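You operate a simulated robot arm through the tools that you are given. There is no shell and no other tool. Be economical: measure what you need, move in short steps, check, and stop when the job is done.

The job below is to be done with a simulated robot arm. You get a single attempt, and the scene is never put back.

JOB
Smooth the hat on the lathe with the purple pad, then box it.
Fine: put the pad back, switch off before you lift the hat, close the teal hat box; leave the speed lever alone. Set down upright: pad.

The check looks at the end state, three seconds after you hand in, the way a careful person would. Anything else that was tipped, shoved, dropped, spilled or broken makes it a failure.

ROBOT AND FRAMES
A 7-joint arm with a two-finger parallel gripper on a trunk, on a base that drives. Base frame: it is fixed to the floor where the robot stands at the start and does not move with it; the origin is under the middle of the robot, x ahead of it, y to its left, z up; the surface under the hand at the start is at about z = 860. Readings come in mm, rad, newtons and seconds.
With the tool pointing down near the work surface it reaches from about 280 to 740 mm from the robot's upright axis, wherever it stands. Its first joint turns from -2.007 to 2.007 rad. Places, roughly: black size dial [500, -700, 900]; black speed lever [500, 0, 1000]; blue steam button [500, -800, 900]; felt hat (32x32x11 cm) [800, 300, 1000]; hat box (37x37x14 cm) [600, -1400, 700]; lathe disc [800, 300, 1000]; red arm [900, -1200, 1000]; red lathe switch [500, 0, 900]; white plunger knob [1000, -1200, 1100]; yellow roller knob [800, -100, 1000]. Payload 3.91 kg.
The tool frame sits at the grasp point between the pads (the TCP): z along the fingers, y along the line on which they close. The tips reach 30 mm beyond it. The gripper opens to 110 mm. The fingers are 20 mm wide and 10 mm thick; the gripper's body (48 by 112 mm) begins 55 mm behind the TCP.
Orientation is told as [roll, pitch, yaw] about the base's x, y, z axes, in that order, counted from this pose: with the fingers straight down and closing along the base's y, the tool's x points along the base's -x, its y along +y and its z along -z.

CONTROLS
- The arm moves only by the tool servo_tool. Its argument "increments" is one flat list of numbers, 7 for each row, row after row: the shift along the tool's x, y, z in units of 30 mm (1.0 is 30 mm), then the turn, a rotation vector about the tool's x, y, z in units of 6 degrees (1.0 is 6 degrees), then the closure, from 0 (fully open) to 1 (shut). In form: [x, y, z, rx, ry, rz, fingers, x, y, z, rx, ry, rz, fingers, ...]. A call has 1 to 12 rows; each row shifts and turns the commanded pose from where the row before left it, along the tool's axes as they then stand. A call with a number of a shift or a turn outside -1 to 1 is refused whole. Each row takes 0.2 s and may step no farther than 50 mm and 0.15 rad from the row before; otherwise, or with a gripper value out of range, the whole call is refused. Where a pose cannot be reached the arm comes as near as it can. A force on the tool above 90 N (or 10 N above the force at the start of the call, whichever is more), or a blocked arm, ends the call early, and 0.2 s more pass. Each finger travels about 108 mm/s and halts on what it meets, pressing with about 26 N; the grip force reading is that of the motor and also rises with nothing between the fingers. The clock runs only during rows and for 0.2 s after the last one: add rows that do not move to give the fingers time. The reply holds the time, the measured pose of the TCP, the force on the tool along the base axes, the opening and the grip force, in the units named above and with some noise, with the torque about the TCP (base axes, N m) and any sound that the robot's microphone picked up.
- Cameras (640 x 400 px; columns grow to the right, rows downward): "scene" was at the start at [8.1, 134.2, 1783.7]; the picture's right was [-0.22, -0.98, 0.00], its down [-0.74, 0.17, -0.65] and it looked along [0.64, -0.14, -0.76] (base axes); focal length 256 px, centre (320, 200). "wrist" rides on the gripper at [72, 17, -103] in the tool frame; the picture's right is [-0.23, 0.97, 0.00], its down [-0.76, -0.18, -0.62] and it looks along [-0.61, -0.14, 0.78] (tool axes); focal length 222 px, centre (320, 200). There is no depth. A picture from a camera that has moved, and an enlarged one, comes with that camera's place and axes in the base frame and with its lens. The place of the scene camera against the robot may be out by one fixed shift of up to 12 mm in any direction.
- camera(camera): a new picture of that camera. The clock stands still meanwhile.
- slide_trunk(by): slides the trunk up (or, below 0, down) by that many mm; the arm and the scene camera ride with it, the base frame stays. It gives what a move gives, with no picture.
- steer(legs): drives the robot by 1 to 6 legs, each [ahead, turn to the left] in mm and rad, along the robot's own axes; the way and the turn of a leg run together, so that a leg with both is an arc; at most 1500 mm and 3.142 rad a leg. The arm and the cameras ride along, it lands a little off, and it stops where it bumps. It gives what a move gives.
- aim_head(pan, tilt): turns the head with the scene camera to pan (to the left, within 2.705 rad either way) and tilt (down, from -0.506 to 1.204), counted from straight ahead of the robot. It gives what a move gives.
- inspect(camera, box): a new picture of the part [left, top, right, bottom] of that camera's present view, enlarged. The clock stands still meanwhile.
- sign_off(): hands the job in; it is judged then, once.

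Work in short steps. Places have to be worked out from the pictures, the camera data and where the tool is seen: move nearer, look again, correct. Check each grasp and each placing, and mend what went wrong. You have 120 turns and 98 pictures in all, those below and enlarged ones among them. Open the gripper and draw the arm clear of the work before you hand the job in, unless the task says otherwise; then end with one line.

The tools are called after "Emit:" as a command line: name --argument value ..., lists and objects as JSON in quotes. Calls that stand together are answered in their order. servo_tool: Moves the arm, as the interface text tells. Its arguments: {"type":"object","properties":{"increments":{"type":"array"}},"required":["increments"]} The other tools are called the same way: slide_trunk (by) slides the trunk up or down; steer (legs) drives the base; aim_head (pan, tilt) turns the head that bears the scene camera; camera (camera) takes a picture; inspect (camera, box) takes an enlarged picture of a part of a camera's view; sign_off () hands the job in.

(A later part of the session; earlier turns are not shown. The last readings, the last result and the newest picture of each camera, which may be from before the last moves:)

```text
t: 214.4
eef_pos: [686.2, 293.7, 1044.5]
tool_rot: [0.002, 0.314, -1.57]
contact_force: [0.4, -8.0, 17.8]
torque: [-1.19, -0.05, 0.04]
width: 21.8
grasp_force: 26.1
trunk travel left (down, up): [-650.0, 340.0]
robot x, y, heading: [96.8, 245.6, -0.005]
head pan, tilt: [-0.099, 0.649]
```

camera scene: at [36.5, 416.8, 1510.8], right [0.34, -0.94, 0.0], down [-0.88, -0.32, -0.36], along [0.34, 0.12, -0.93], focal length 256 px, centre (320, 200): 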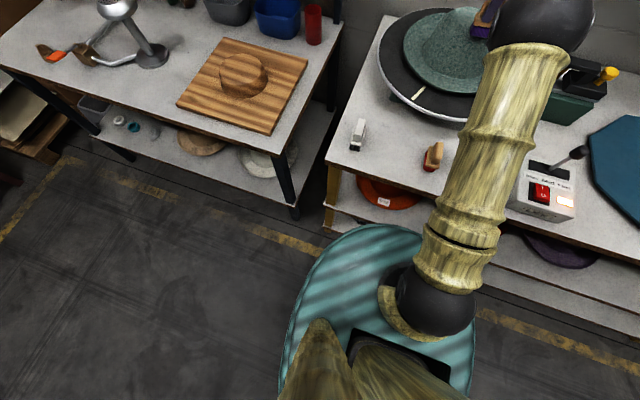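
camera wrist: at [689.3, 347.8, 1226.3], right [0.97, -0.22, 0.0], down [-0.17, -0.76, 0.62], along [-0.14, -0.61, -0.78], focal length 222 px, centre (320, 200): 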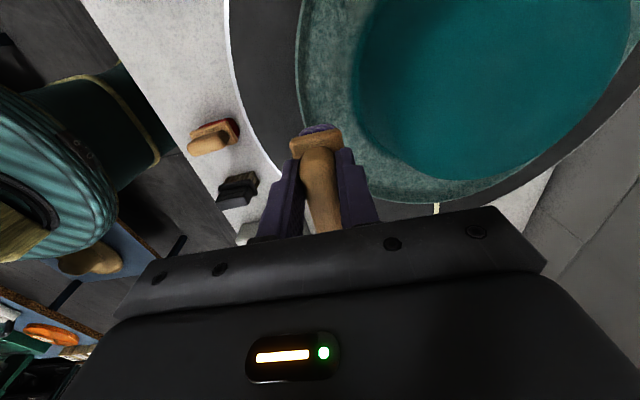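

Clean sliding contact: 17 N, drag 8 N, no side force. I hold ~8 s and look.

Emit:
servo_tool --increments '[0, 0, 0, 0, 0, 0, 1, 0, 0, 0, 0, 0, 0, 1, 0, 0, 0, 0, 0, 0, 1, 0, 0, 0, 0, 0, 0, 1, 0, 0, 0, 0, 0, 0, 1, 0, 0, 0, 0, 0, 0, 1, 0, 0, 0, 0, 0, 0, 1, 0, 0, 0, 0, 0, 0, 1, 0, 0, 0, 0, 0, 0, 1, 0, 0, 0, 0, 0, 0, 1, 0, 0, 0, 0, 0, 0, 1, 0, 0, 0, 0, 0, 0, 1]'

Emit:
servo_tool --increments '[0, 0, 0, 0, 0, 0, 1, 0, 0, 0, 0, 0, 0, 1, 0, 0, 0, 0, 0, 0, 1, 0, 0, 0, 0, 0, 0, 1, 0, 0, 0, 0, 0, 0, 1, 0, 0, 0, 0, 0, 0, 1, 0, 0, 0, 0, 0, 0, 1, 0, 0, 0, 0, 0, 0, 1, 0, 0, 0, 0, 0, 0, 1, 0, 0, 0, 0, 0, 0, 1, 0, 0, 0, 0, 0, 0, 1, 0, 0, 0, 0, 0, 0, 1]'

Emit:
servo_tool --increments '[0, 0, 0, 0, 0, 0, 1, 0, 0, 0, 0, 0, 0, 1, 0, 0, 0, 0, 0, 0, 1, 0, 0, 0, 0, 0, 0, 1, 0, 0, 0, 0, 0, 0, 1, 0, 0, 0, 0, 0, 0, 1, 0, 0, 0, 0, 0, 0, 1, 0, 0, 0, 0, 0, 0, 1, 0, 0, 0, 0, 0, 0, 1, 0, 0, 0, 0, 0, 0, 1, 0, 0, 0, 0, 0, 0, 1, 0, 0, 0, 0, 0, 0, 1]'

Emit:
inspect --camera "wrist" --box '[190, 0, 530, 210]'

```text
t: 217.0
eef_pos: [685.0, 295.4, 1043.7]
tool_rot: [-0.001, 0.316, -1.569]
contact_force: [0.1, -3.4, 12.1]
torque: [-0.88, -0.26, -0.05]
width: 21.5
grasp_force: 25.8
trunk travel left (down, up): [-650.0, 340.0]
robot x, y, heading: [97.2, 243.1, -0.001]
head pan, tilt: [-0.099, 0.649]
```

```text
t: 219.6
eef_pos: [686.9, 295.0, 1043.1]
tool_rot: [-0.002, 0.316, -1.569]
contact_force: [-0.4, -4.8, 9.0]
torque: [-0.7, -0.02, -0.04]
width: 21.8
grasp_force: 25.7
trunk travel left (down, up): [-650.0, 340.0]
robot x, y, heading: [95.0, 247.0, 0.0]
head pan, tilt: [-0.099, 0.649]
```

```text
t: 222.2
eef_pos: [686.5, 295.7, 1043.6]
tool_rot: [0.0, 0.313, -1.568]
contact_force: [0.3, -3.9, 8.3]
torque: [-0.59, -0.03, 0.04]
width: 21.7
grasp_force: 26.0
trunk travel left (down, up): [-650.0, 340.0]
robot x, y, heading: [97.4, 245.5, 0.002]
head pan, tilt: [-0.099, 0.649]
```

```text
1.88 times, centred on (360, 105) of wrist
camera zoom: at [702.8, 330.7, 1163.4], right [0.97, -0.21, -0.07], down [-0.18, -0.92, 0.36], along [-0.14, -0.34, -0.93], focal length 418 px, centre (245, 379)
```

zoom: 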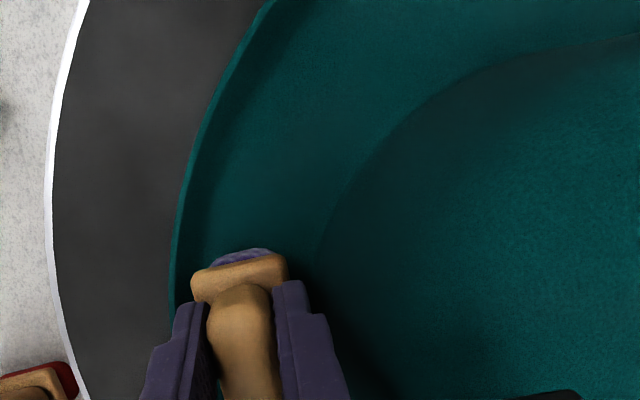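

The whole hat is smooth now. I lift off, level the pad and draw it back from the lathe.

Emit:
servo_tool --increments '[0, 0, -1, 0, 0, 0, 1, 0, 0, -1, 0, 0, 0, 1, 0, 0, -1, 0, 0, 0, 1, 0, 0, 0, 0, -1, 0, 1, 0, 0, 0, 0, -1, 0, 1, 0, 0, 0, 0, -1, 0, 1, 0, -1, 0, 0, 0, 0, 1, 0, -1, 0, 0, 0, 0, 1, 0, -1, 0, 0, 0, 0, 1, 0, -1, 0, 0, 0, 0, 1, 0, -1, 0, 0, 0, 0, 1, 0, -1, 0, 0, 0, 0, 1]'

Emit:
servo_tool --increments '[0, 0, 0, 0, 0, -1, 1, 0, 0, 0, 0, 0, -1, 1, 0, 0, 0, 0, 0, -1, 1, 0, 0, 0, 0, 0, -1, 1, 0, 0, 0, 0, 0, -1, 1, 0, 0, 0, 0, 0, -1, 1, 0, 0, 0, 0, 0, -1, 1, 0, 0, 0, 0, 0, -1, 1, 0, 0, 0, 0, 0, -1, 1, 0, 0, 0, 0, 0, -1, 1, 0, 0, 0, 0, 0, -1, 1, 0, 0, 0, 0, 0, -1, 1]'

Emit:
servo_tool --increments '[0, 0, 0, 0, 0, -1, 1, 0, 0, 0, 0, 0, -0.88, 1, 0, 0, 0, 0, 0, 0, 1]'

```text
t: 224.8
eef_pos: [505.7, 266.9, 1127.1]
tool_rot: [-0.001, 0.0, -1.571]
contact_force: [-0.4, 0.2, -0.5]
torque: [0.0, 0.0, 0.01]
width: 21.5
grasp_force: 26.0
trunk travel left (down, up): [-650.0, 340.0]
robot x, y, heading: [99.2, 243.9, 0.002]
head pan, tilt: [-0.099, 0.649]
```

```text
t: 227.4
eef_pos: [505.9, 267.7, 1129.6]
tool_rot: [0.0, 0.0, -0.309]
contact_force: [0.7, -0.2, -0.1]
torque: [0.01, 0.02, 0.01]
width: 21.4
grasp_force: 26.2
trunk travel left (down, up): [-650.0, 340.0]
robot x, y, heading: [92.5, 246.2, 0.005]
head pan, tilt: [-0.099, 0.649]
```

```text
t: 228.2
eef_pos: [506.4, 266.9, 1128.9]
tool_rot: [-0.001, -0.001, -0.112]
contact_force: [0.4, 0.0, -1.3]
torque: [-0.01, 0.03, 0.0]
width: 21.9
grasp_force: 25.7
trunk travel left (down, up): [-650.0, 340.0]
robot x, y, heading: [99.7, 246.0, -0.001]
head pan, tilt: [-0.099, 0.649]
```

I go to the pad's home (484.5, 369.5) and descend to ~14 mm above.

Emit:
servo_tool --increments '[0.28, 0.83, 0, 0, 0, 0, 1, 0.28, 0.83, 0, 0, 0, 0, 1, 0.28, 0.83, 0, 0, 0, 0, 1, 0.27, 0.82, 0, 0, 0, 0, 1, 0, 0, 1, 0, 0, 0, 1, 0, 0, 1, 0, 0, 0, 1, 0, 0, 1, 0, 0, 0, 1, 0, 0, 1, 0, 0, 0, 1, 0, 0, 1, 0, 0, 0, 1, 0, 0, 1, 0, 0, 0, 1, 0, 0, 0, 0, 0, 0, 1]'

Emit:
camera --camera "wrist"

```text
t: 230.6
eef_pos: [485.4, 368.5, 947.5]
tool_rot: [-0.001, 0.001, -0.118]
contact_force: [-0.5, 0.3, -0.8]
torque: [0.03, 0.02, -0.03]
width: 21.3
grasp_force: 25.8
trunk travel left (down, up): [-650.0, 340.0]
robot x, y, heading: [97.2, 245.5, -0.003]
head pan, tilt: [-0.099, 0.649]
```

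```text
26 pictures are left
camera wrist: at [415.4, 392.5, 1051.0], right [0.34, 0.94, 0.0], down [0.74, -0.26, 0.62], along [0.59, -0.21, -0.78], focal length 222 px, centre (320, 200)
```

wrist: 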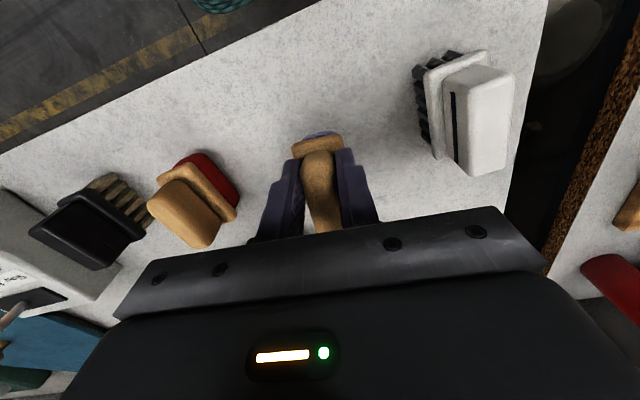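

The pad has slipped ~7 mm along its handle in the grip; I correct x by -6 mm and lower to contact.

Emit:
servo_tool --increments '[0.2, 0, 0.3, 0, 0, 0, 1, 0, 0, 0.1, 0, 0, 0, 1, 0, 0, 0.07, 0, 0, 0, 1, 0, 0, 0, 0, 0, 0, 1]'

Emit:
servo_tool --increments '[0, 0, 0.06, 0, 0, 0, 1, 0, 0, 0, 0, 0, 0, 1]'

```text
t: 231.6
eef_pos: [479.8, 367.3, 934.7]
tool_rot: [0.0, 0.003, -0.116]
contact_force: [-1.0, 0.2, -0.9]
torque: [-0.02, 0.02, 0.03]
width: 21.7
grasp_force: 26.0
trunk travel left (down, up): [-650.0, 340.0]
robot x, y, heading: [99.2, 244.9, -0.004]
head pan, tilt: [-0.099, 0.649]
```

```text
t: 232.2
eef_pos: [480.5, 367.2, 932.9]
tool_rot: [0.0, -0.002, -0.115]
contact_force: [-0.2, 0.2, -0.5]
torque: [0.02, 0.03, 0.03]
width: 21.4
grasp_force: 26.2
trunk travel left (down, up): [-650.0, 340.0]
robot x, y, heading: [95.2, 247.4, -0.003]
head pan, tilt: [-0.099, 0.649]
```

Emit:
servo_tool --increments '[0, 0, 0.06, 0, 0, 0, 1, 0, 0, 0.06, 0, 0, 0, 1]'

Emit:
servo_tool --increments '[0, 0, 0.05, 0, 0, 0, 1]'

```text
t: 232.8
eef_pos: [478.3, 368.0, 932.1]
tool_rot: [0.004, -0.005, -0.118]
contact_force: [-1.1, -1.3, 44.2]
torque: [-0.13, 0.39, 0.01]
width: 21.6
grasp_force: 26.0
trunk travel left (down, up): [-650.0, 340.0]
robot x, y, heading: [96.6, 245.8, 0.001]
head pan, tilt: [-0.099, 0.649]
```

```text
t: 233.2
eef_pos: [479.5, 367.9, 931.2]
tool_rot: [0.004, -0.009, -0.116]
contact_force: [2.3, -1.7, 70.1]
torque: [-0.18, 0.17, 0.0]
width: 21.6
grasp_force: 26.2
trunk travel left (down, up): [-650.0, 340.0]
robot x, y, heading: [97.6, 244.0, -0.006]
head pan, tilt: [-0.099, 0.649]
```

Firmly on the bench. I ease off, open, and rise straight up.

Emit:
servo_tool --increments '[0, 0, -0.13, 0, 0, 0, 1, 0, 0, 0, 0, 0, 0, 0.45, 0, 0, 0, 0, 0, 0, 0.45, 0, 0, 0, 0, 0, 0, 0.45, 0, 0, -0.5, 0, 0, 0, 0.45, 0, 0, -1, 0, 0, 0, 0.45, 0, 0, -1, 0, 0, 0, 0.45, 0, 0, -1, 0, 0, 0, 0.45, 0, 0, -1, 0, 0, 0, 0.45, 0, 0, -1, 0, 0, 0, 0.45, 0, 0, -1, 0, 0, 0, 0.45]'

Emit:
camera --camera "wrist"

```text
t: 235.6
eef_pos: [480.3, 369.1, 1126.7]
tool_rot: [0.0, 0.0, -0.116]
contact_force: [0.9, 0.0, 1.0]
torque: [-0.02, -0.02, -0.01]
width: 60.4
grasp_force: 0.0
trunk travel left (down, up): [-650.0, 340.0]
robot x, y, heading: [100.3, 243.5, -0.004]
head pan, tilt: [-0.099, 0.649]
```

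```text
25 pictures are left
camera wrist: at [409.2, 392.0, 1229.4], right [0.34, 0.94, 0.0], down [0.74, -0.27, 0.62], along [0.59, -0.21, -0.78], focal length 222 px, centre (320, 200)
```

wrist: 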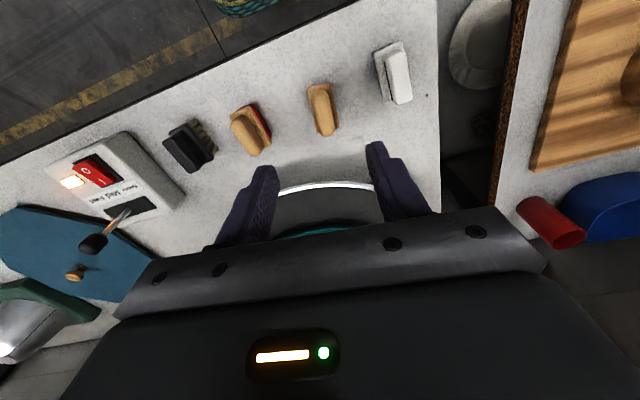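

The pad stands upright in its place. Now to the switch's "O" end near (450, -13); I travel there with closed fingers.

Emit:
servo_tool --increments '[-0.04, -1, 0, 0, 0, 0, 1, -0.04, -1, 0, 0, 0, 0, 1, -0.04, -1, 0, 0, 0, 0, 1, -0.04, -1, 0, 0, 0, 0, 1, -0.04, -1, 0, 0, 0, 0, 1, -0.04, -1, 0, 0, 0, 0, 1, -0.04, -1, 0, 0, 0, 0, 1, -0.04, -1, 0, 0, 0, 0, 1, -0.04, -1, 0, 0, 0, 0, 1, -0.04, -1, 0, 0, 0, 0, 1, -0.04, -1, 0, 0, 0, 0, 1, -0.04, -1, 0, 0, 0, 0, 1]'

Emit:
servo_tool --increments '[0, -0.76, 0, 0, 0, 0, 1, 0, 0, 1, 0, 0, 0, 1, 0, 0, 1, 0, 0, 0, 1, 0, 0, 1, 0, 0, 0, 1, 0, 0, 1, 0, 0, 0, 1, 0, 0, 0.8, 0, 0, 0, 1, 0, 0, 0, 0, 0, 0, 1]'

Emit:
camera --camera "wrist"

```text
t: 238.2
eef_pos: [451.8, 6.9, 1126.8]
tool_rot: [0.0, 0.002, -0.116]
contact_force: [-1.0, 0.7, 0.4]
torque: [0.01, 0.02, -0.02]
width: 0.4
grasp_force: 26.2
trunk travel left (down, up): [-650.0, 340.0]
robot x, y, heading: [97.5, 244.2, -0.006]
head pan, tilt: [-0.099, 0.649]
```

```text
t: 239.8
eef_pos: [449.0, -13.6, 980.6]
tool_rot: [-0.001, 0.001, -0.117]
contact_force: [-0.2, 0.5, -0.1]
torque: [0.01, 0.0, 0.02]
width: 0.1
grasp_force: 25.7
trunk travel left (down, up): [-650.0, 340.0]
robot x, y, heading: [99.2, 249.0, -0.001]
head pan, tilt: [-0.099, 0.649]
```

```text
24 pictures are left
camera wrist: at [378.8, 10.6, 1083.2], right [0.34, 0.94, 0.0], down [0.74, -0.27, 0.62], along [0.59, -0.21, -0.78], focal length 222 px, centre (320, 200)
```

wrist: 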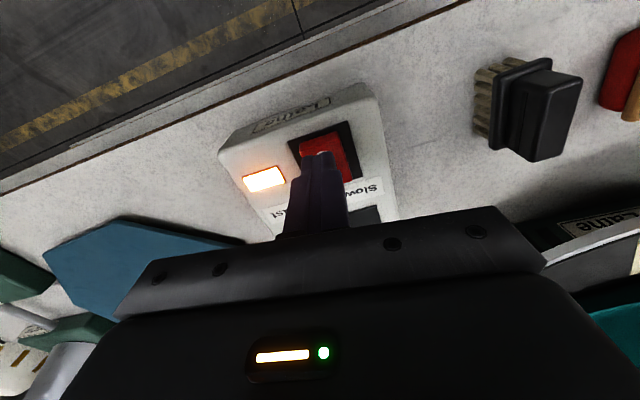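

The tips sit over the "O" end. I press down in small steps.

Emit:
servo_tool --increments '[0, 0, 0.4, 0, 0, 0, 1, 0, 0, 0.15, 0, 0, 0, 1, 0, 0, 0.15, 0, 0, 0, 1, 0, 0, 0.15, 0, 0, 0, 1]'

Emit:
inspect --camera "wrist" --box '[200, 70, 420, 230]'

```text
t: 240.8
eef_pos: [450.0, -12.6, 957.4]
tool_rot: [0.001, 0.0, -0.118]
contact_force: [0.2, 0.4, 0.6]
torque: [0.01, 0.01, 0.0]
width: 0.1
grasp_force: 26.5
trunk travel left (down, up): [-650.0, 340.0]
robot x, y, heading: [97.3, 241.5, 0.001]
head pan, tilt: [-0.099, 0.649]
```

```text
2.50 times, centred on (310, 150) of wrist
camera zoom: at [379.4, 10.6, 1059.4], right [0.34, 0.94, 0.0], down [0.74, -0.27, 0.62], along [0.59, -0.21, -0.78], focal length 555 px, centre (345, 325)
```

zoom: 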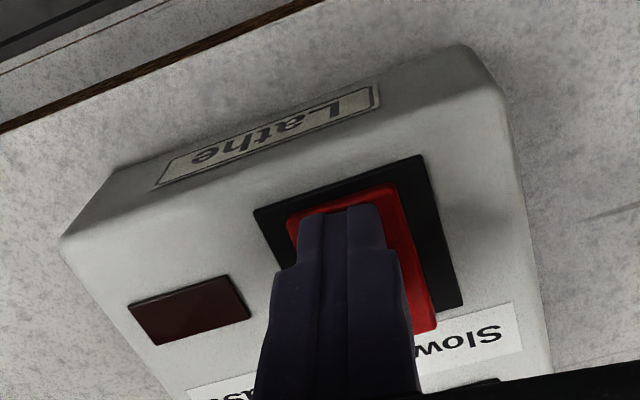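

The lamp is out: lathe off. The data show the hat's rim is a nearly vertical ~20 mm lip (r ≈ 155–160, top z ≈ 986), so I'll pinch it with vertical fingers closing radially. I rise and move above the near rim, turning the gripper.

Emit:
servo_tool --increments '[0, 0, -1, 0, 0, 0, 1, 0, 0, -1, 0, 0, 0, 1, 0, 0, -1, 0, 0, 0, 1, 0, 0, -1, 0, 0, 0, 1, 0, 0, -1, 0, 0, 0, 1, 0, 0, -0.7, 0, 0, 0, 1, 0.0, 1, 0, 0, 0, 0, 1, 0, 1, 0, 0, 0, 0, 1, 0, 1, 0, 0, 0, 0, 1, 0, 1, 0, 0, 0, 0, 1, 0, 1, 0, 0, 0, 0, 1, 0, 1, 0, 0, 0, 0, 1]'

Emit:
servo_tool --increments '[-0.9, 0.86, 0, 0, 0, 0, 0.6, -0.9, 0.86, 0, 0, 0, 0, 0.6, -0.9, 0.86, 0, 0, 0, 0, 0.6, -0.9, 0.86, 0, 0, 0, 0, 0.6, -0.9, 0.86, 0, 0, 0, 0, 0.6, -0.86, 0, 0, 0, 0, 0, 0.6, 0, 0, 0, 0, 0, 1, 0.6, 0, 0, 0, 0, 0, 1, 0.6, 0, 0, 0, 0, 0, 1, 0.6, 0, 0, 0, 0, 0, 1, 0.6, 0, 0, 0, 0, 0, 1, 0.6, 0, 0, 0, 0, 0, 1, 0.6]'

Emit:
servo_tool --increments '[0, 0, 0, 0, 0, 1, 0.6, 0, 0, 0, 0, 0, 1, 0.6, 0, 0, 0, 0, 0, 1, 0.6, 0, 0, 0, 0, 0, 1, 0.6, 0, 0, 0, 0, 0, 1, 0.6, 0, 0, 0, 0, 0, 1, 0.6, 0, 0, 0, 0, 0, 1, 0.6, 0, 0, 0, 0, 0, 0.88, 0.6, 0, 0, 0.8, 0, 0, 0, 0.6, 0, 0, 0.8, 0, 0, 0, 0.6, 0, 0, 0, 0, 0, 0, 0.6]'

Emit:
camera --camera "wrist"

```text
t: 243.4
eef_pos: [470.7, 165.7, 1128.8]
tool_rot: [-0.002, 0.0, -0.117]
contact_force: [0.1, -0.4, -0.2]
torque: [0.0, -0.02, -0.01]
width: 0.0
grasp_force: 25.9
trunk travel left (down, up): [-650.0, 340.0]
robot x, y, heading: [98.1, 244.6, -0.001]
head pan, tilt: [-0.099, 0.649]
```

```text
t: 246.0
eef_pos: [645.0, 274.9, 1128.5]
tool_rot: [0.0, 0.001, -0.747]
contact_force: [-0.3, 0.3, 0.4]
torque: [0.03, -0.05, -0.06]
width: 43.9
grasp_force: 0.1
trunk travel left (down, up): [-650.0, 340.0]
robot x, y, heading: [96.8, 244.9, -0.003]
head pan, tilt: [-0.099, 0.649]
```

```text
t: 248.4
eef_pos: [644.9, 275.9, 1080.2]
tool_rot: [0.0, 0.001, -1.572]
contact_force: [-0.1, -0.9, -0.4]
torque: [-0.05, -0.01, -0.01]
width: 44.0
grasp_force: 0.1
trunk travel left (down, up): [-650.0, 340.0]
robot x, y, heading: [98.3, 240.6, -0.003]
head pan, tilt: [-0.099, 0.649]
```

```text
22 pictures are left
camera wrist: at [662.0, 346.9, 1182.2], right [0.97, -0.23, 0.0], down [-0.18, -0.76, 0.62], along [-0.14, -0.61, -0.78], focal length 222 px, centre (320, 200)
```

wrist: 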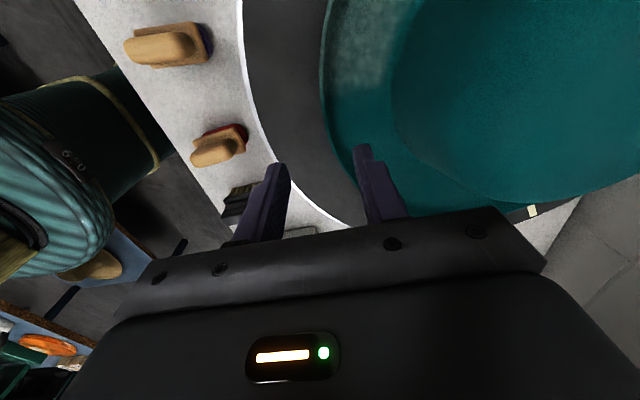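

There is a pale patch on the brim, upper middle of the picture. I zoom to see whether it is leftover fuzz.

Emit:
inspect --camera "wrist" --box '[310, 0, 510, 140]'

```text
2.86 times, centred on (410, 70) of wrist
camera zoom: at [662.0, 346.9, 1182.2], right [0.97, -0.23, 0.0], down [-0.18, -0.76, 0.62], along [-0.14, -0.61, -0.78], focal length 635 px, centre (63, 571)
```

zoom: 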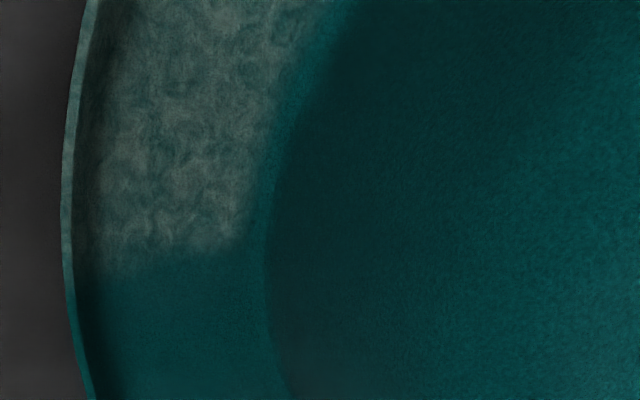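

Part of the brim's circumference is still fuzzy. I check its extent with the scene camera.

Emit:
inspect --camera "scene" --box '[260, 160, 400, 260]'

```text
4.00 times, centred on (330, 210) of scene
camera zoom: at [116.5, 387.2, 1551.1], right [-0.1, -0.99, 0.0], down [-0.6, 0.06, -0.8], along [0.79, -0.08, -0.6], focal length 1025 px, centre (280, 160)
```

zoom: 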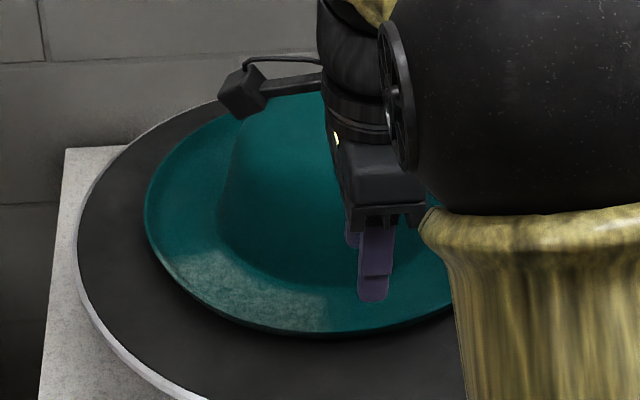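

A ~45° sector at the front-left was missed. I switch the lathe on again: back above the "I" end with the earlier yaw, and press as before.

Emit:
servo_tool --increments '[0, 0, -1, 0, 0, 0, 1, 0, 0, -0.6, 0, 0, 0, 1, 0, 0, 0, 0, 0, -1, 1, 0, 0, 0, 0, 0, -1, 1, 0, 0, 0, 0, 0, -1, 1, 0, 0, 0, 0, 0, -1, 1, 0, 0, 0, 0, 0, -1, 1, 0, 0, 0, 0, 0, -1, 1, 0, 0, 0, 0, 0, -1, 1, 0, 0, 0, 0, 0, -1, 1, 0, 0, 0, 0, 0, -1, 1, 0, 0, 0, 0, 0, -1, 1]'

Emit:
servo_tool --increments '[0, 0, 0, 0, 0, -1, 1, 0, 0, 0, 0, 0, -1, 1, 0, 0, 0, 0, 0, -1, 1, 0, 0, 0, 0, 0, -1, 1, 0.55, -0.8, 0, 0, 0, 0, 1, 0.55, -0.8, 0, 0, 0, 0, 1, 0.55, -0.8, 0, 0, 0, 0, 1, 0.55, -0.8, 0, 0, 0, 0, 1, 0.55, -0.8, 0, 0, 0, 0, 1, 0.55, -0.8, 0, 0, 0, 0, 1, 0.55, -0.8, 0, 0, 0, 0, 1, 0.53, -0.8, 0, 0, 0, 0, 1]'

Emit:
servo_tool --increments '[0, -1, 0, 0, 0, 0, 1, 0, -1, 0, 0, 0, 0, 1, 0, -1, 0, 0, 0, 0, 1, 0, -0.75, 0, 0, 0, 0, 1, 0, 0, 0, 0, 0, 0, 1, 0, 0, 1, 0, 0, 0, 1, 0, 0, 1, 0, 0, 0, 1, 0, 0, 1, 0, 0, 0, 1, 0, 0, 1, 0, 0, 0, 1, 0, 0, 0.9, 0, 0, 0, 1, 0, 0, 0, 0, 0, 0, 1]'

```text
t: 251.0
eef_pos: [645.7, 273.5, 1128.8]
tool_rot: [0.0, 0.0, -0.522]
contact_force: [-0.2, -0.8, 0.5]
torque: [-0.02, 0.0, 0.0]
width: 0.2
grasp_force: 25.3
trunk travel left (down, up): [-650.0, 340.0]
robot x, y, heading: [97.6, 246.5, -0.003]
head pan, tilt: [-0.099, 0.649]
```

```text
t: 253.6
eef_pos: [495.3, 96.6, 1129.8]
tool_rot: [-0.002, 0.0, -0.105]
contact_force: [-0.3, 1.2, 0.7]
torque: [-0.02, 0.01, -0.01]
width: 0.0
grasp_force: 26.0
trunk travel left (down, up): [-650.0, 340.0]
robot x, y, heading: [99.4, 245.2, -0.004]
head pan, tilt: [-0.099, 0.649]
```

```text
t: 256.0
eef_pos: [482.8, -13.2, 983.0]
tool_rot: [-0.002, 0.0, -0.105]
contact_force: [0.1, -0.3, 0.3]
torque: [0.03, 0.01, 0.0]
width: 0.2
grasp_force: 25.9
trunk travel left (down, up): [-650.0, 340.0]
robot x, y, heading: [96.7, 244.8, -0.002]
head pan, tilt: [-0.099, 0.649]
```

Positioned at (482.8, -13.2). I press as before and check the lamp.

Emit:
servo_tool --increments '[0, 0, 0.5, 0, 0, 0, 1, 0, 0, 0.2, 0, 0, 0, 1, 0, 0, 0.15, 0, 0, 0, 1, 0, 0, 0.15, 0, 0, 0, 1]'

Emit:
servo_tool --increments '[0, 0, -1, 0, 0, 0, 1, 0, 0, -1, 0, 0, 0, 1, 0, 0, -1, 0, 0, 0, 1, 0, 0, -1, 0, 0, 0, 1, 0, 0, -1, 0, 0, 0, 1, 0, 0, -0.8, 0, 0, 0, 1, 0, 1, 0, 0, 0, 0, 0.45, 0, 1, 0, 0, 0, 0, 0.45, 0, 1, 0, 0, 0, 0, 0.45, 0, 1, 0, 0, 0, 0, 0.45, 0, 1, 0, 0, 0, 0, 0.45, 0, 1, 0, 0, 0, 0, 0.45]'

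Emit:
camera --camera "wrist"

```text
t: 257.0
eef_pos: [483.6, -15.8, 956.7]
tool_rot: [-0.006, -0.009, -0.104]
contact_force: [2.5, 3.0, 53.7]
torque: [0.18, 0.47, 0.38]
width: 0.0
grasp_force: 26.1
trunk travel left (down, up): [-650.0, 340.0]
robot x, y, heading: [100.2, 244.0, -0.005]
head pan, tilt: [-0.099, 0.649]
```

```text
t: 259.6
eef_pos: [501.4, 163.1, 1125.5]
tool_rot: [-0.001, -0.001, -0.104]
contact_force: [0.6, 0.1, 0.3]
torque: [-0.02, -0.01, 0.0]
width: 60.4
grasp_force: 0.1
trunk travel left (down, up): [-650.0, 340.0]
robot x, y, heading: [95.6, 244.4, 0.0]
head pan, tilt: [-0.099, 0.649]
```

```text
19 pictures are left
camera wrist: at [430.9, 186.4, 1228.5], right [0.33, 0.94, 0.0], down [0.74, -0.26, 0.62], along [0.59, -0.2, -0.78], focal length 222 px, centre (320, 200)
```

wrist: 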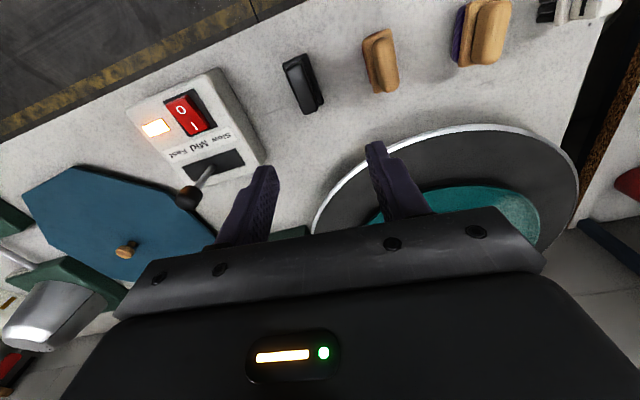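

The lamp is lit. I fetch the pad again from where I released it (480, 368.5, TCP 932).

Emit:
servo_tool --increments '[0.203, 0.963, 0, 0, 0, 0, 0.45, 0.203, 0.963, 0, 0, 0, 0, 0.45, 0.203, 0.963, 0, 0, 0, 0, 0.45, 0.203, 0.963, 0, 0, 0, 0, 0.45, 0.203, 0.963, 0, 0, 0, 0, 0.45, 0.203, 0.963, 0, 0, 0, 0, 0.45, 0.203, 0.963, 0, 0, 0, 0.1, 0.45, 0, 0, 1, 0, 0, 0, 0.45, 0, 0, 1, 0, 0, 0, 0.45, 0, 0, 1, 0, 0, 0, 0.45, 0, 0, 1, 0, 0, 0, 0.45, 0, 0, 0, 0, 0, 0, 0.45]'

Emit:
servo_tool --increments '[0, 0, 1, 0, 0, 0, 0.45, 0, 0, 1, 0, 0, 0, 0.45, 0, 0, 0.4, 0, 0, 0, 0.45, 0, 0, 0, 0, 0, 0, 0.45, 0, 0, 0, 0, 0, 0, 1, 0, 0, 0, 0, 0, 0, 1, 0, 0, 0, 0, 0, 0, 1]'

```text
t: 262.2
eef_pos: [479.6, 367.9, 1004.9]
tool_rot: [-0.001, -0.001, -0.115]
contact_force: [-0.3, 0.2, -0.4]
torque: [-0.01, -0.01, 0.0]
width: 60.8
grasp_force: 0.1
trunk travel left (down, up): [-650.0, 340.0]
robot x, y, heading: [96.7, 245.9, -0.001]
head pan, tilt: [-0.099, 0.649]
```

```text
t: 263.8
eef_pos: [479.1, 370.4, 932.7]
tool_rot: [0.001, 0.002, -0.115]
contact_force: [-0.2, -0.1, -0.4]
torque: [-0.01, 0.02, 0.01]
width: 21.5
grasp_force: 26.4
trunk travel left (down, up): [-650.0, 340.0]
robot x, y, heading: [100.8, 245.7, -0.001]
head pan, tilt: [-0.099, 0.649]
```

The pad is gripped. I lift and carry it over the near brim, turn it and tilt it as in the successful pass.

Emit:
servo_tool --increments '[0, 0, -1, 0, 0, 0, 1, 0, 0, -1, 0, 0, 0, 1, 0, 0, -1, 0, 0, 0, 1, 0, 0, -1, 0, 0, 0, 1, 0, 0, -1, 0, 0, 0, 1, 0, 0, -1, 0, 0, 0, 1, 0, 0, -1, 0, 0, 0, 1, -0.895, -0.232, 0, 0, 0, 0, 1, -0.895, -0.232, 0, 0, 0, 0, 1, -0.895, -0.232, 0, 0, 0, 0, 1, -0.895, -0.232, 0, 0, 0, 0, 1, -0.895, -0.232, 0, 0, 0, 0, 1]'

Emit:
servo_tool --increments '[-0.895, -0.232, 0, 0, 0, 0, 1, -0.895, -0.232, 0, 0, 0, 0, 1, -0.895, -0.232, 0, 0, 0, 0, 1, 0, 0, 0, 0, 0, 1, 1, 0, 0, 0, 0, 0, 1, 1, 0, 0, 0, 0, 0, 1, 1, 0, 0, 0, 0, 0, 1, 1, 0, 0, 0, 0, 0, 1, 1, 0, 0, 0, 0, 0, 1, 1, 0, 0, 0, 0, 0, 1, 1, 0, 0, 0, 0, 0, 1, 1, 0, 0, 0, 0, 0, 1, 1]'

Emit:
servo_tool --increments '[0, 0, 0, 0, 0, 1, 1, 0, 0, 0, 0, 0, 1, 1, 0, 0, 0, 0, 0, 1, 1, 0, 0, 0, 0, 0, 1, 1, 0, 0, 0, 0, 0, 0.9, 1, 0, 0, 0, 0, 1, 0, 1, 0, 0, 0, 0, 1, 0, 1, 0, 0, 0, 0, 1, 0, 1, -0.32, 0, 0.95, 0, 0, 0, 1, -0.32, 0, 0.95, 0, 0, 0, 1, 0, 0, 0, 0, 0, 0, 1]'

```text
t: 266.4
eef_pos: [608.8, 321.8, 1141.9]
tool_rot: [0.0, 0.001, -0.114]
contact_force: [-0.2, -0.3, -1.6]
torque: [-0.01, -0.02, -0.02]
width: 21.2
grasp_force: 26.1
trunk travel left (down, up): [-650.0, 340.0]
robot x, y, heading: [98.1, 245.0, -0.003]
head pan, tilt: [-0.099, 0.649]
```

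```text
t: 269.0
eef_pos: [686.7, 291.3, 1143.2]
tool_rot: [-0.003, 0.0, -1.059]
contact_force: [0.1, 0.5, -0.4]
torque: [-0.01, -0.01, 0.0]
width: 21.8
grasp_force: 26.3
trunk travel left (down, up): [-650.0, 340.0]
robot x, y, heading: [97.3, 242.7, 0.0]
head pan, tilt: [-0.099, 0.649]
```

```text
t: 271.4
eef_pos: [686.5, 287.9, 1082.3]
tool_rot: [0.0, 0.312, -1.572]
contact_force: [-0.3, 1.5, -0.8]
torque: [0.03, -0.01, 0.03]
width: 21.5
grasp_force: 25.6
trunk travel left (down, up): [-650.0, 340.0]
robot x, y, heading: [99.8, 244.8, -0.004]
head pan, tilt: [-0.099, 0.649]
```

I go down to just above contact.

Emit:
servo_tool --increments '[-0.07, 0, 0.54, 0, 0, 0, 1, -0.07, 0, 0.54, 0, 0, 0, 1, 0, 0, 0, 0, 0, 0, 1]'

Emit:
servo_tool --increments '[0, 0, 0.08, 0, 0, 0, 1, 0, 0, 0, 0, 0, 0, 1]'

Emit:
servo_tool --increments '[0, 0, 0.05, 0, 0, 0, 1, 0, 0, 0, 0, 0, 0, 1]'

```text
t: 272.2
eef_pos: [687.7, 294.6, 1053.6]
tool_rot: [0.001, 0.314, -1.572]
contact_force: [0.0, -4.4, 9.2]
torque: [-0.73, 0.01, 0.04]
width: 21.7
grasp_force: 25.8
trunk travel left (down, up): [-650.0, 340.0]
robot x, y, heading: [99.1, 245.4, -0.004]
head pan, tilt: [-0.099, 0.649]
```

```text
t: 272.8
eef_pos: [686.8, 295.0, 1050.1]
tool_rot: [0.0, 0.314, -1.571]
contact_force: [1.0, -4.0, 9.2]
torque: [-0.71, -0.05, 0.07]
width: 22.0
grasp_force: 26.0
trunk travel left (down, up): [-650.0, 340.0]
robot x, y, heading: [97.4, 246.4, -0.006]
head pan, tilt: [-0.099, 0.649]
```

```text
t: 273.4
eef_pos: [687.5, 295.5, 1046.4]
tool_rot: [0.002, 0.314, -1.571]
contact_force: [0.1, -3.6, 7.1]
torque: [-0.67, -0.04, 0.03]
width: 21.8
grasp_force: 26.2
trunk travel left (down, up): [-650.0, 340.0]
robot x, y, heading: [98.0, 247.3, 0.002]
head pan, tilt: [-0.099, 0.649]
```

Contact at 7–9 N with sliding drag (the pad pivots a little in the grip). I hold ~10 s.

Emit:
servo_tool --increments '[0, 0, 0, 0, 0, 0, 1, 0, 0, 0, 0, 0, 0, 1, 0, 0, 0, 0, 0, 0, 1, 0, 0, 0, 0, 0, 0, 1, 0, 0, 0, 0, 0, 0, 1, 0, 0, 0, 0, 0, 0, 1, 0, 0, 0, 0, 0, 0, 1, 0, 0, 0, 0, 0, 0, 1, 0, 0, 0, 0, 0, 0, 1, 0, 0, 0, 0, 0, 0, 1, 0, 0, 0, 0, 0, 0, 1, 0, 0, 0, 0, 0, 0, 1]'

Emit:
servo_tool --increments '[0, 0, 0.02, 0, 0, 0, 1, 0, 0, 0, 0, 0, 0, 1, 0, 0, 0, 0, 0, 0, 1, 0, 0, 0, 0, 0, 0, 1, 0, 0, 0, 0, 0, 0, 1, 0, 0, 0, 0, 0, 0, 1, 0, 0, 0, 0, 0, 0, 1, 0, 0, 0, 0, 0, 0, 1, 0, 0, 0, 0, 0, 0, 1, 0, 0, 0, 0, 0, 0, 1, 0, 0, 0, 0, 0, 0, 1, 0, 0, 0, 0, 0, 0, 1]'

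Emit:
servo_tool --increments '[0, 0, 0, 0, 0, 0, 1, 0, 0, 0, 0, 0, 0, 1, 0, 0, 0, 0, 0, 0, 1, 0, 0, 0, 0, 0, 0, 1, 0, 0, 0, 0, 0, 0, 1, 0, 0, 0, 0, 0, 0, 1, 0, 0, 0, 0, 0, 0, 1, 0, 0, 0, 0, 0, 0, 1, 0, 0, 0, 0, 0, 0, 1, 0, 0, 0, 0, 0, 0, 1, 0, 0, 0, 0, 0, 0, 1, 0, 0, 0, 0, 0, 0, 1]'

Emit:
servo_tool --increments '[0, 0, 0, 0, 0, 0, 1, 0, 0, 0, 0, 0, 0, 1, 0, 0, 0, 0, 0, 0, 1, 0, 0, 0, 0, 0, 0, 1, 0, 0, 0, 0, 0, 0, 1, 0, 0, 0, 0, 0, 0, 1, 0, 0, 0, 0, 0, 0, 1, 0, 0, 0, 0, 0, 0, 1, 0, 0, 0, 0, 0, 0, 1, 0, 0, 0, 0, 0, 0, 1, 0, 0, 0, 0, 0, 0, 1, 0, 0, 0, 0, 0, 0, 1]'

Emit:
inspect --camera "scene" --box '[260, 160, 400, 260]'

```text
t: 276.0
eef_pos: [687.3, 295.8, 1046.8]
tool_rot: [-0.002, 0.313, -1.57]
contact_force: [0.3, -0.6, 1.4]
torque: [-0.13, 0.01, -0.01]
width: 21.5
grasp_force: 25.7
trunk travel left (down, up): [-650.0, 340.0]
robot x, y, heading: [97.9, 250.7, -0.003]
head pan, tilt: [-0.099, 0.649]
```

```text
t: 278.6
eef_pos: [687.8, 295.7, 1046.2]
tool_rot: [0.0, 0.315, -1.57]
contact_force: [0.3, -3.6, 6.8]
torque: [-0.46, -0.03, 0.05]
width: 21.6
grasp_force: 26.0
trunk travel left (down, up): [-650.0, 340.0]
robot x, y, heading: [97.8, 246.5, 0.002]
head pan, tilt: [-0.099, 0.649]
```

```text
t: 281.2
eef_pos: [687.0, 296.3, 1045.8]
tool_rot: [-0.001, 0.314, -1.572]
contact_force: [0.6, -1.9, 2.1]
torque: [-0.24, -0.01, 0.01]
width: 21.8
grasp_force: 26.4
trunk travel left (down, up): [-650.0, 340.0]
robot x, y, heading: [97.8, 248.2, -0.003]
head pan, tilt: [-0.099, 0.649]
```

```text
t: 283.8
eef_pos: [687.9, 297.1, 1047.5]
tool_rot: [-0.002, 0.315, -1.572]
contact_force: [0.0, 0.0, 0.4]
torque: [-0.1, -0.02, 0.02]
width: 22.0
grasp_force: 26.1
trunk travel left (down, up): [-650.0, 340.0]
robot x, y, heading: [100.3, 240.0, 0.001]
head pan, tilt: [-0.099, 0.649]
```

```text
4.00 times, centred on (330, 210) of scene
camera zoom: at [116.7, 387.1, 1551.0], right [-0.1, -0.99, 0.0], down [-0.6, 0.06, -0.8], along [0.79, -0.08, -0.6], focal length 1025 px, centre (280, 160)
```

zoom: 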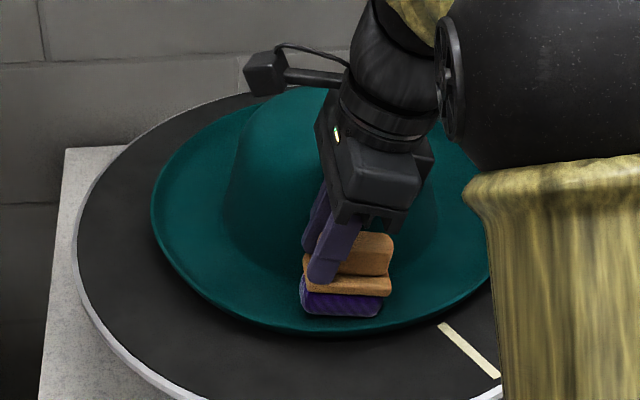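

The visible hat is all smooth. The pad has pivoted flat against the ~18° hand tilt, so I'll keep that tilt when setting it down. I lift, go back and turn.

Emit:
servo_tool --increments '[0, 0, -1, 0, 0, 0, 1, 0, 0, -1, 0, 0, 0, 1, 0, 0, -1, 0, 0, 0, 1, 0, 0, 0, 0, -1, 0, 1, 0, 0, 0, 0, -1, 0, 1, 0, 0, 0, 0, -1, 0, 1, 0, -1, 0, 0, 0, 0, 1, 0, -1, 0, 0, 0, 0, 1, 0, -1, 0, 0, 0, 0, 1, 0, -1, 0, 0, 0, 0, 1, 0, -1, 0, 0, 0, 0, 1, 0, -1, 0, 0, 0, 0, 1]'

Emit:
servo_tool --increments '[0, 0, 0, 0, 0, -1, 1, 0, 0, 0, 0, 0, -1, 1, 0, 0, 0, 0, 0, -1, 1, 0, 0, 0, 0, 0, -1, 1, 0, 0, 0, 0, 0, -1, 1, 0, 0, 0, 0, 0, -1, 1, 0, 0, 0, 0, 0, -1, 1, 0, 0, 0, 0, 0, -1, 1, 0, 0, 0, 0, 0, -1, 1, 0, 0, 0, 0, 0, -1, 1, 0, 0, 0, 0, 0, -1, 1, 0, 0, 0, 0, 0, -1, 1]'

Emit:
servo_tool --increments '[0, 0, 0, 0, 0, -1, 1, 0, 0, 0, 0, 0, -0.88, 1, 0.31, 0.82, 0, 0, 0, 0, 1, 0.31, 0.82, 0, 0, 0, 0, 1, 0.31, 0.82, 0, 0, 0, 0, 1, 0.31, 0.82, 0, 0, 0, 0, 1, 0, 0, 0, 0, 1, 0, 1, 0, 0, 0, 0, 1, 0, 1, 0, 0, 0, 0, 1, 0, 1, 0, 0, 0, 0, 0, 0, 1]'

Emit:
inspect --camera "scene" --box '[240, 150, 440, 290]'

```text
t: 286.4
eef_pos: [507.6, 269.1, 1131.8]
tool_rot: [0.001, 0.0, -1.57]
contact_force: [0.1, -0.7, -0.9]
torque: [0.04, -0.02, 0.02]
width: 21.5
grasp_force: 26.2
trunk travel left (down, up): [-650.0, 340.0]
robot x, y, heading: [100.5, 244.0, -0.003]
head pan, tilt: [-0.099, 0.649]
```

```text
t: 289.0
eef_pos: [507.8, 267.0, 1131.6]
tool_rot: [0.0, 0.002, -0.314]
contact_force: [0.4, -0.7, -0.9]
torque: [0.0, 0.02, 0.01]
width: 21.4
grasp_force: 26.0
trunk travel left (down, up): [-650.0, 340.0]
robot x, y, heading: [94.7, 243.4, -0.004]
head pan, tilt: [-0.099, 0.649]
```

```text
t: 291.2
eef_pos: [480.3, 372.1, 1133.2]
tool_rot: [0.0, 0.316, -0.114]
contact_force: [0.0, 0.1, -0.9]
torque: [0.04, -0.02, -0.02]
width: 21.4
grasp_force: 26.3
trunk travel left (down, up): [-650.0, 340.0]
robot x, y, heading: [95.7, 243.8, -0.007]
head pan, tilt: [-0.099, 0.649]
```

```text
2.86 times, centred on (340, 220) of scene
camera zoom: at [114.1, 387.5, 1551.1], right [-0.1, -1.0, 0.0], down [-0.6, 0.06, -0.8], along [0.79, -0.08, -0.6], focal length 732 px, centre (263, 143)
```

zoom: 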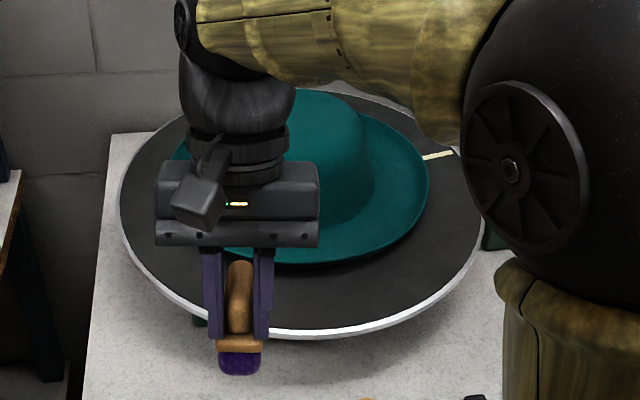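

The hat is smooth all round. I lower the pad at its place, keeping the hand tilt, to just above the bench.

Emit:
servo_tool --increments '[-0.315, 0, 0.967, 0, 0, 0, 1, -0.315, 0, 0.967, 0, 0, 0, 1, -0.315, 0, 0.967, 0, 0, 0, 1, -0.315, 0, 0.967, 0, 0, 0, 1, -0.315, -0.03, 0.967, 0, 0, 0, 1, -0.315, -0.03, 0.967, 0, 0, 0, 1, 0, 0, 0, 0, 0, 0, 1]'

Emit:
camera --camera "wrist"

```text
t: 292.8
eef_pos: [479.6, 369.1, 950.7]
tool_rot: [0.001, 0.316, -0.118]
contact_force: [0.8, -0.3, -0.9]
torque: [-0.02, 0.03, 0.01]
width: 21.8
grasp_force: 25.5
trunk travel left (down, up): [-650.0, 340.0]
robot x, y, heading: [97.0, 243.1, -0.0]
head pan, tilt: [-0.099, 0.649]
```

```text
16 pictures are left
camera wrist: at [445.3, 389.1, 1070.1], right [0.33, 0.94, -0.07], down [0.89, -0.28, 0.36], along [0.32, -0.18, -0.93], focal length 222 px, centre (320, 200)
```

wrist: 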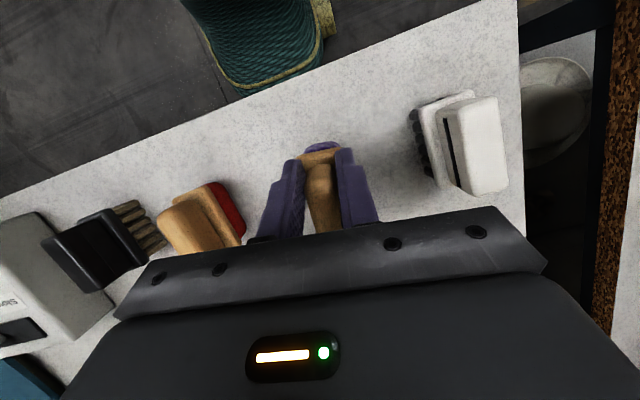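

It looks level. I lower in small steps to firm contact.

Emit:
servo_tool --increments '[-0.063, 0, 0.193, 0, 0, 0, 1, -0.063, 0, 0.193, 0, 0, 0, 1, -0.03, 0, 0.09, 0, 0, 0, 1]'

Emit:
servo_tool --increments '[-0.03, 0, 0.09, 0, 0, 0, 1, -0.02, 0, 0.06, 0, 0, 0, 1]'

```text
t: 293.6
eef_pos: [478.7, 369.8, 936.6]
tool_rot: [0.002, 0.311, -0.114]
contact_force: [-5.9, 0.3, 26.6]
torque: [-0.13, -0.71, 0.01]
width: 21.8
grasp_force: 25.5
trunk travel left (down, up): [-650.0, 340.0]
robot x, y, heading: [95.0, 246.8, -0.003]
head pan, tilt: [-0.099, 0.649]
```

```text
t: 294.2
eef_pos: [479.0, 368.9, 931.8]
tool_rot: [0.0, 0.315, -0.116]
contact_force: [-8.2, 3.4, 33.2]
torque: [0.05, -0.11, 0.19]
width: 21.5
grasp_force: 25.7
trunk travel left (down, up): [-650.0, 340.0]
robot x, y, heading: [102.1, 243.4, 0.005]
head pan, tilt: [-0.099, 0.649]
```

Seated at 932 with 33 N and little torque. I open, withdraw along the fingers, level the hand and take a look.

Emit:
servo_tool --increments '[0.03, 0, -0.1, 0, 0, 0, 1, 0, 0, 0, 0, 0, 0, 0.45, 0, 0, 0, 0, 0, 0, 0.45, 0, 0, -1, 0, 0, 0, 0.45, 0, 0, -1, 0, 0, 0, 0.45, 0, 0, -1, 0, 0, 0, 0.45, 0, 0, -1, 0, 0, 0, 0.45, 0, 0, -1, 0, 0, 0, 0.45, 0, 0, -1, 0, 0, 0, 0.45, 0, 0, 0, 0, -1, 0, 0.45, 0, 0, 0, 0, -1, 0, 0.45, 0, 0, 0, 0, -1, 0, 0.45]'

Emit:
camera --camera "wrist"

```text
t: 296.8
eef_pos: [537.0, 364.0, 1104.9]
tool_rot: [-0.002, -0.002, -0.117]
contact_force: [0.1, -0.6, -0.1]
torque: [0.01, 0.02, -0.01]
width: 60.6
grasp_force: 0.2
trunk travel left (down, up): [-650.0, 340.0]
robot x, y, heading: [96.8, 243.6, -0.003]
head pan, tilt: [-0.099, 0.649]
```

```text
15 pictures are left
camera wrist: at [466.9, 387.2, 1206.9], right [0.34, 0.94, 0.0], down [0.74, -0.27, 0.62], along [0.59, -0.21, -0.78], focal length 222 px, centre (320, 200)
```

wrist: 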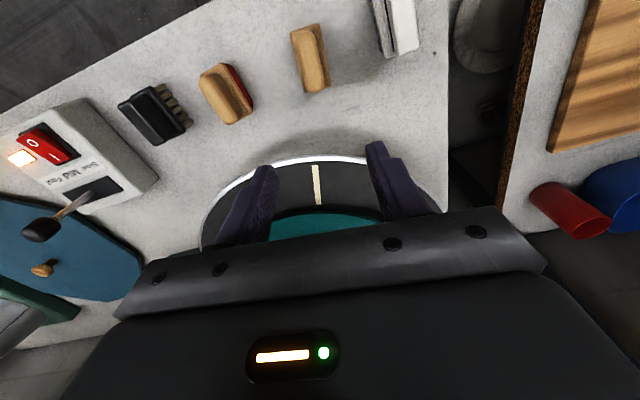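

The pad stands upright in its row. Now to the "O" end of the switch again and press.

Emit:
servo_tool --increments '[0.108, -1, 0, 0, 0, 0, 1, 0.108, -1, 0, 0, 0, 0, 1, 0.108, -1, 0, 0, 0, 0, 1, 0.108, -1, 0, 0, 0, 0, 1, 0.108, -1, 0, 0, 0, 0, 1, 0.108, -1, 0, 0, 0, 0, 1, 0.108, -1, 0, 0, 0, 0, 1, 0.108, -1, 0, 0, 0, 0, 1, 0.108, -1, 0, 0, 0, 0, 1, 0.108, -1, 0, 0, 0, 0, 1, 0.108, -1, 0, 0, 0, 0, 1, 0.108, -1, 0, 0, 0, 0, 1]'

Emit:
servo_tool --increments '[0.108, -0.85, 0, 0, 0, 0, 1, 0, 0, 1, 0, 0, 0, 1, 0, 0, 1, 0, 0, 0, 1, 0, 0, 1, 0, 0, 0, 1, 0, 0, 1, 0, 0, 0, 1, 0, 0, 0, 0, 0, 0, 1]'

```text
t: 299.4
eef_pos: [457.8, 5.9, 1102.8]
tool_rot: [0.0, 0.003, -0.118]
contact_force: [0.3, 0.7, -0.2]
torque: [0.05, 0.04, 0.05]
width: 0.4
grasp_force: 26.0
trunk travel left (down, up): [-650.0, 340.0]
robot x, y, heading: [101.9, 245.3, -0.006]
head pan, tilt: [-0.099, 0.649]
```

```text
t: 300.8
eef_pos: [450.8, -15.1, 984.3]
tool_rot: [0.001, 0.0, -0.116]
contact_force: [-0.2, 0.3, -0.3]
torque: [0.01, 0.04, 0.03]
width: 0.0
grasp_force: 25.9
trunk travel left (down, up): [-650.0, 340.0]
robot x, y, heading: [99.3, 249.4, -0.001]
head pan, tilt: [-0.099, 0.649]
```

I press, then raise and check the lamp from above.

Emit:
servo_tool --increments '[0.03, 0.05, 0.4, 0, 0, 0, 1, 0, 0, 0.2, 0, 0, 0, 1, 0, 0, 0.15, 0, 0, 0, 1, 0, 0, 0.17, 0, 0, 0, 1]'

Emit:
servo_tool --increments '[0, 0, -1, 0, 0, 0, 1, 0, 0, -1, 0, 0, 0, 1, 0, 0, -1, 0, 0, 0, 1, 0, 0, -1, 0, 0, 0, 1, 0, 0, -1, 0, 0, 0, 1, 0, 0, -0.7, 0, 0, 0, 1, 0.0, 1, 0, 0, 0, 0, 1, 0, 1, 0, 0, 0, 0, 1, 0, 1, 0, 0, 0, 0, 1, 0, 1, 0, 0, 0, 0, 1, 0, 1, 0, 0, 0, 0, 1, 0, 1, 0, 0, 0, 0, 1]'

Emit:
camera --camera "wrist"

```text
t: 301.8
eef_pos: [449.9, -15.5, 957.3]
tool_rot: [-0.002, 0.0, -0.117]
contact_force: [0.5, 0.6, 0.1]
torque: [-0.06, 0.02, -0.01]
width: 0.2
grasp_force: 25.8
trunk travel left (down, up): [-650.0, 340.0]
robot x, y, heading: [94.7, 239.1, 0.0]
head pan, tilt: [-0.099, 0.649]
```

```text
t: 304.4
eef_pos: [471.4, 164.6, 1128.0]
tool_rot: [0.0, 0.003, -0.118]
contact_force: [0.2, -0.1, -0.7]
torque: [0.0, 0.01, -0.01]
width: 0.0
grasp_force: 26.0
trunk travel left (down, up): [-650.0, 340.0]
robot x, y, heading: [97.1, 242.5, -0.005]
head pan, tilt: [-0.099, 0.649]
```

```text
14 pictures are left
camera wrist: at [401.5, 189.8, 1230.6], right [0.34, 0.94, 0.0], down [0.74, -0.27, 0.62], along [0.58, -0.21, -0.78], focal length 222 px, centre (320, 200)
```

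wrist: 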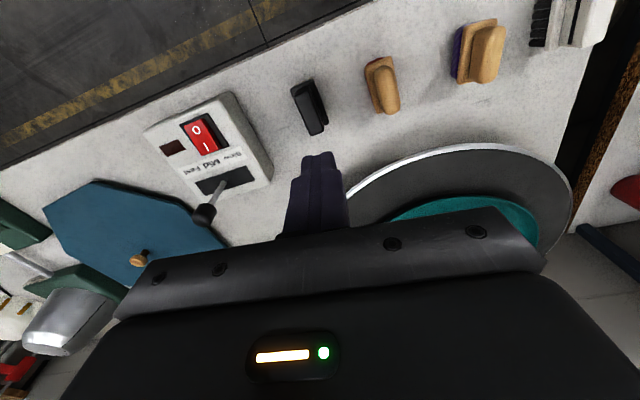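

The lathe is off. I go straight to the near rim (x≈653), turn the gripper radial and lower until the tips are just above the rim.

Emit:
servo_tool --increments '[-0.929, 0.733, 0, 0, 0, 0, 0.45, -0.929, 0.733, 0, 0, 0, 0, 0.45, -0.929, 0.733, 0, 0, 0, 0, 0.45, -0.929, 0.733, 0, 0, 0, 0, 0.45, -0.929, 0.733, 0, 0, 0, 0, 0.45, -0.929, 0.733, 0, 0, 0, 0, 0.45, 0, 0, 0, 0, 0, 1, 0.45, 0, 0, 0, 0, 0, 1, 0.45, 0, 0, 0, 0, 0, 1, 0.45, 0, 0, 0, 0, 0, 1, 0.45, 0, 0, 0, 0, 0, 1, 0.45, 0, 0, 0, 0, 0, 1, 0.45]'

Emit:
servo_tool --increments '[0, 0, 0, 0, 0, 1, 0.45, 0, 0, 0, 0, 0, 1, 0.45, 0, 0, 0, 0, 0, 1, 0.45, 0, 0, 0, 0, 0, 1, 0.45, 0, 0, 0, 0, 0, 1, 0.45, 0, 0, 0, 0, 0, 1, 0.45, 0, 0, 0, 0, 0, 1, 0.45, 0, 0, 0.9, 0, 0, 0.88, 0.45, 0, 0, 0.9, 0, 0, 0, 0.45, 0, 0, 0.9, 0, 0, 0, 0.45, 0, 0, 0.45, 0, 0, 0, 0.45, 0, 0, 0, 0, 0, 0, 0.45]'

Emit:
camera --camera "wrist"

```text
t: 307.0
eef_pos: [653.5, 275.7, 1128.2]
tool_rot: [0.002, 0.0, -0.746]
contact_force: [-0.1, -0.5, 0.1]
torque: [-0.02, -0.01, -0.02]
width: 60.5
grasp_force: 0.1
trunk travel left (down, up): [-650.0, 340.0]
robot x, y, heading: [93.4, 244.2, -0.004]
head pan, tilt: [-0.099, 0.649]
```

```text
t: 309.6
eef_pos: [651.4, 276.2, 1032.3]
tool_rot: [0.0, 0.0, -1.571]
contact_force: [-0.6, -0.2, 0.6]
torque: [0.01, 0.0, 0.02]
width: 60.3
grasp_force: 0.0
trunk travel left (down, up): [-650.0, 340.0]
robot x, y, heading: [101.4, 244.3, -0.009]
head pan, tilt: [-0.099, 0.649]
```

```text
13 pictures are left
camera wrist: at [669.0, 347.5, 1135.3], right [0.97, -0.23, 0.0], down [-0.18, -0.76, 0.62], along [-0.14, -0.61, -0.78], focal length 222 px, centre (320, 200)
```

wrist: 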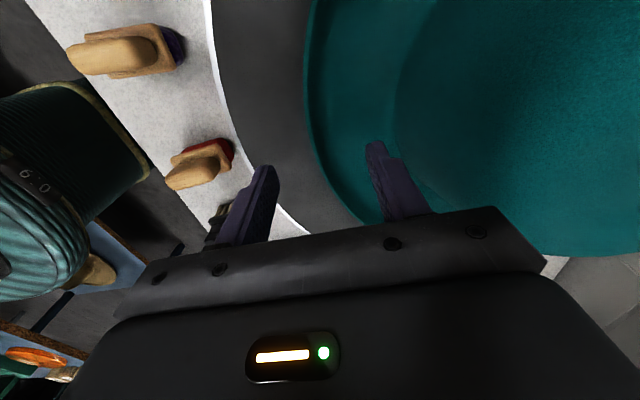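

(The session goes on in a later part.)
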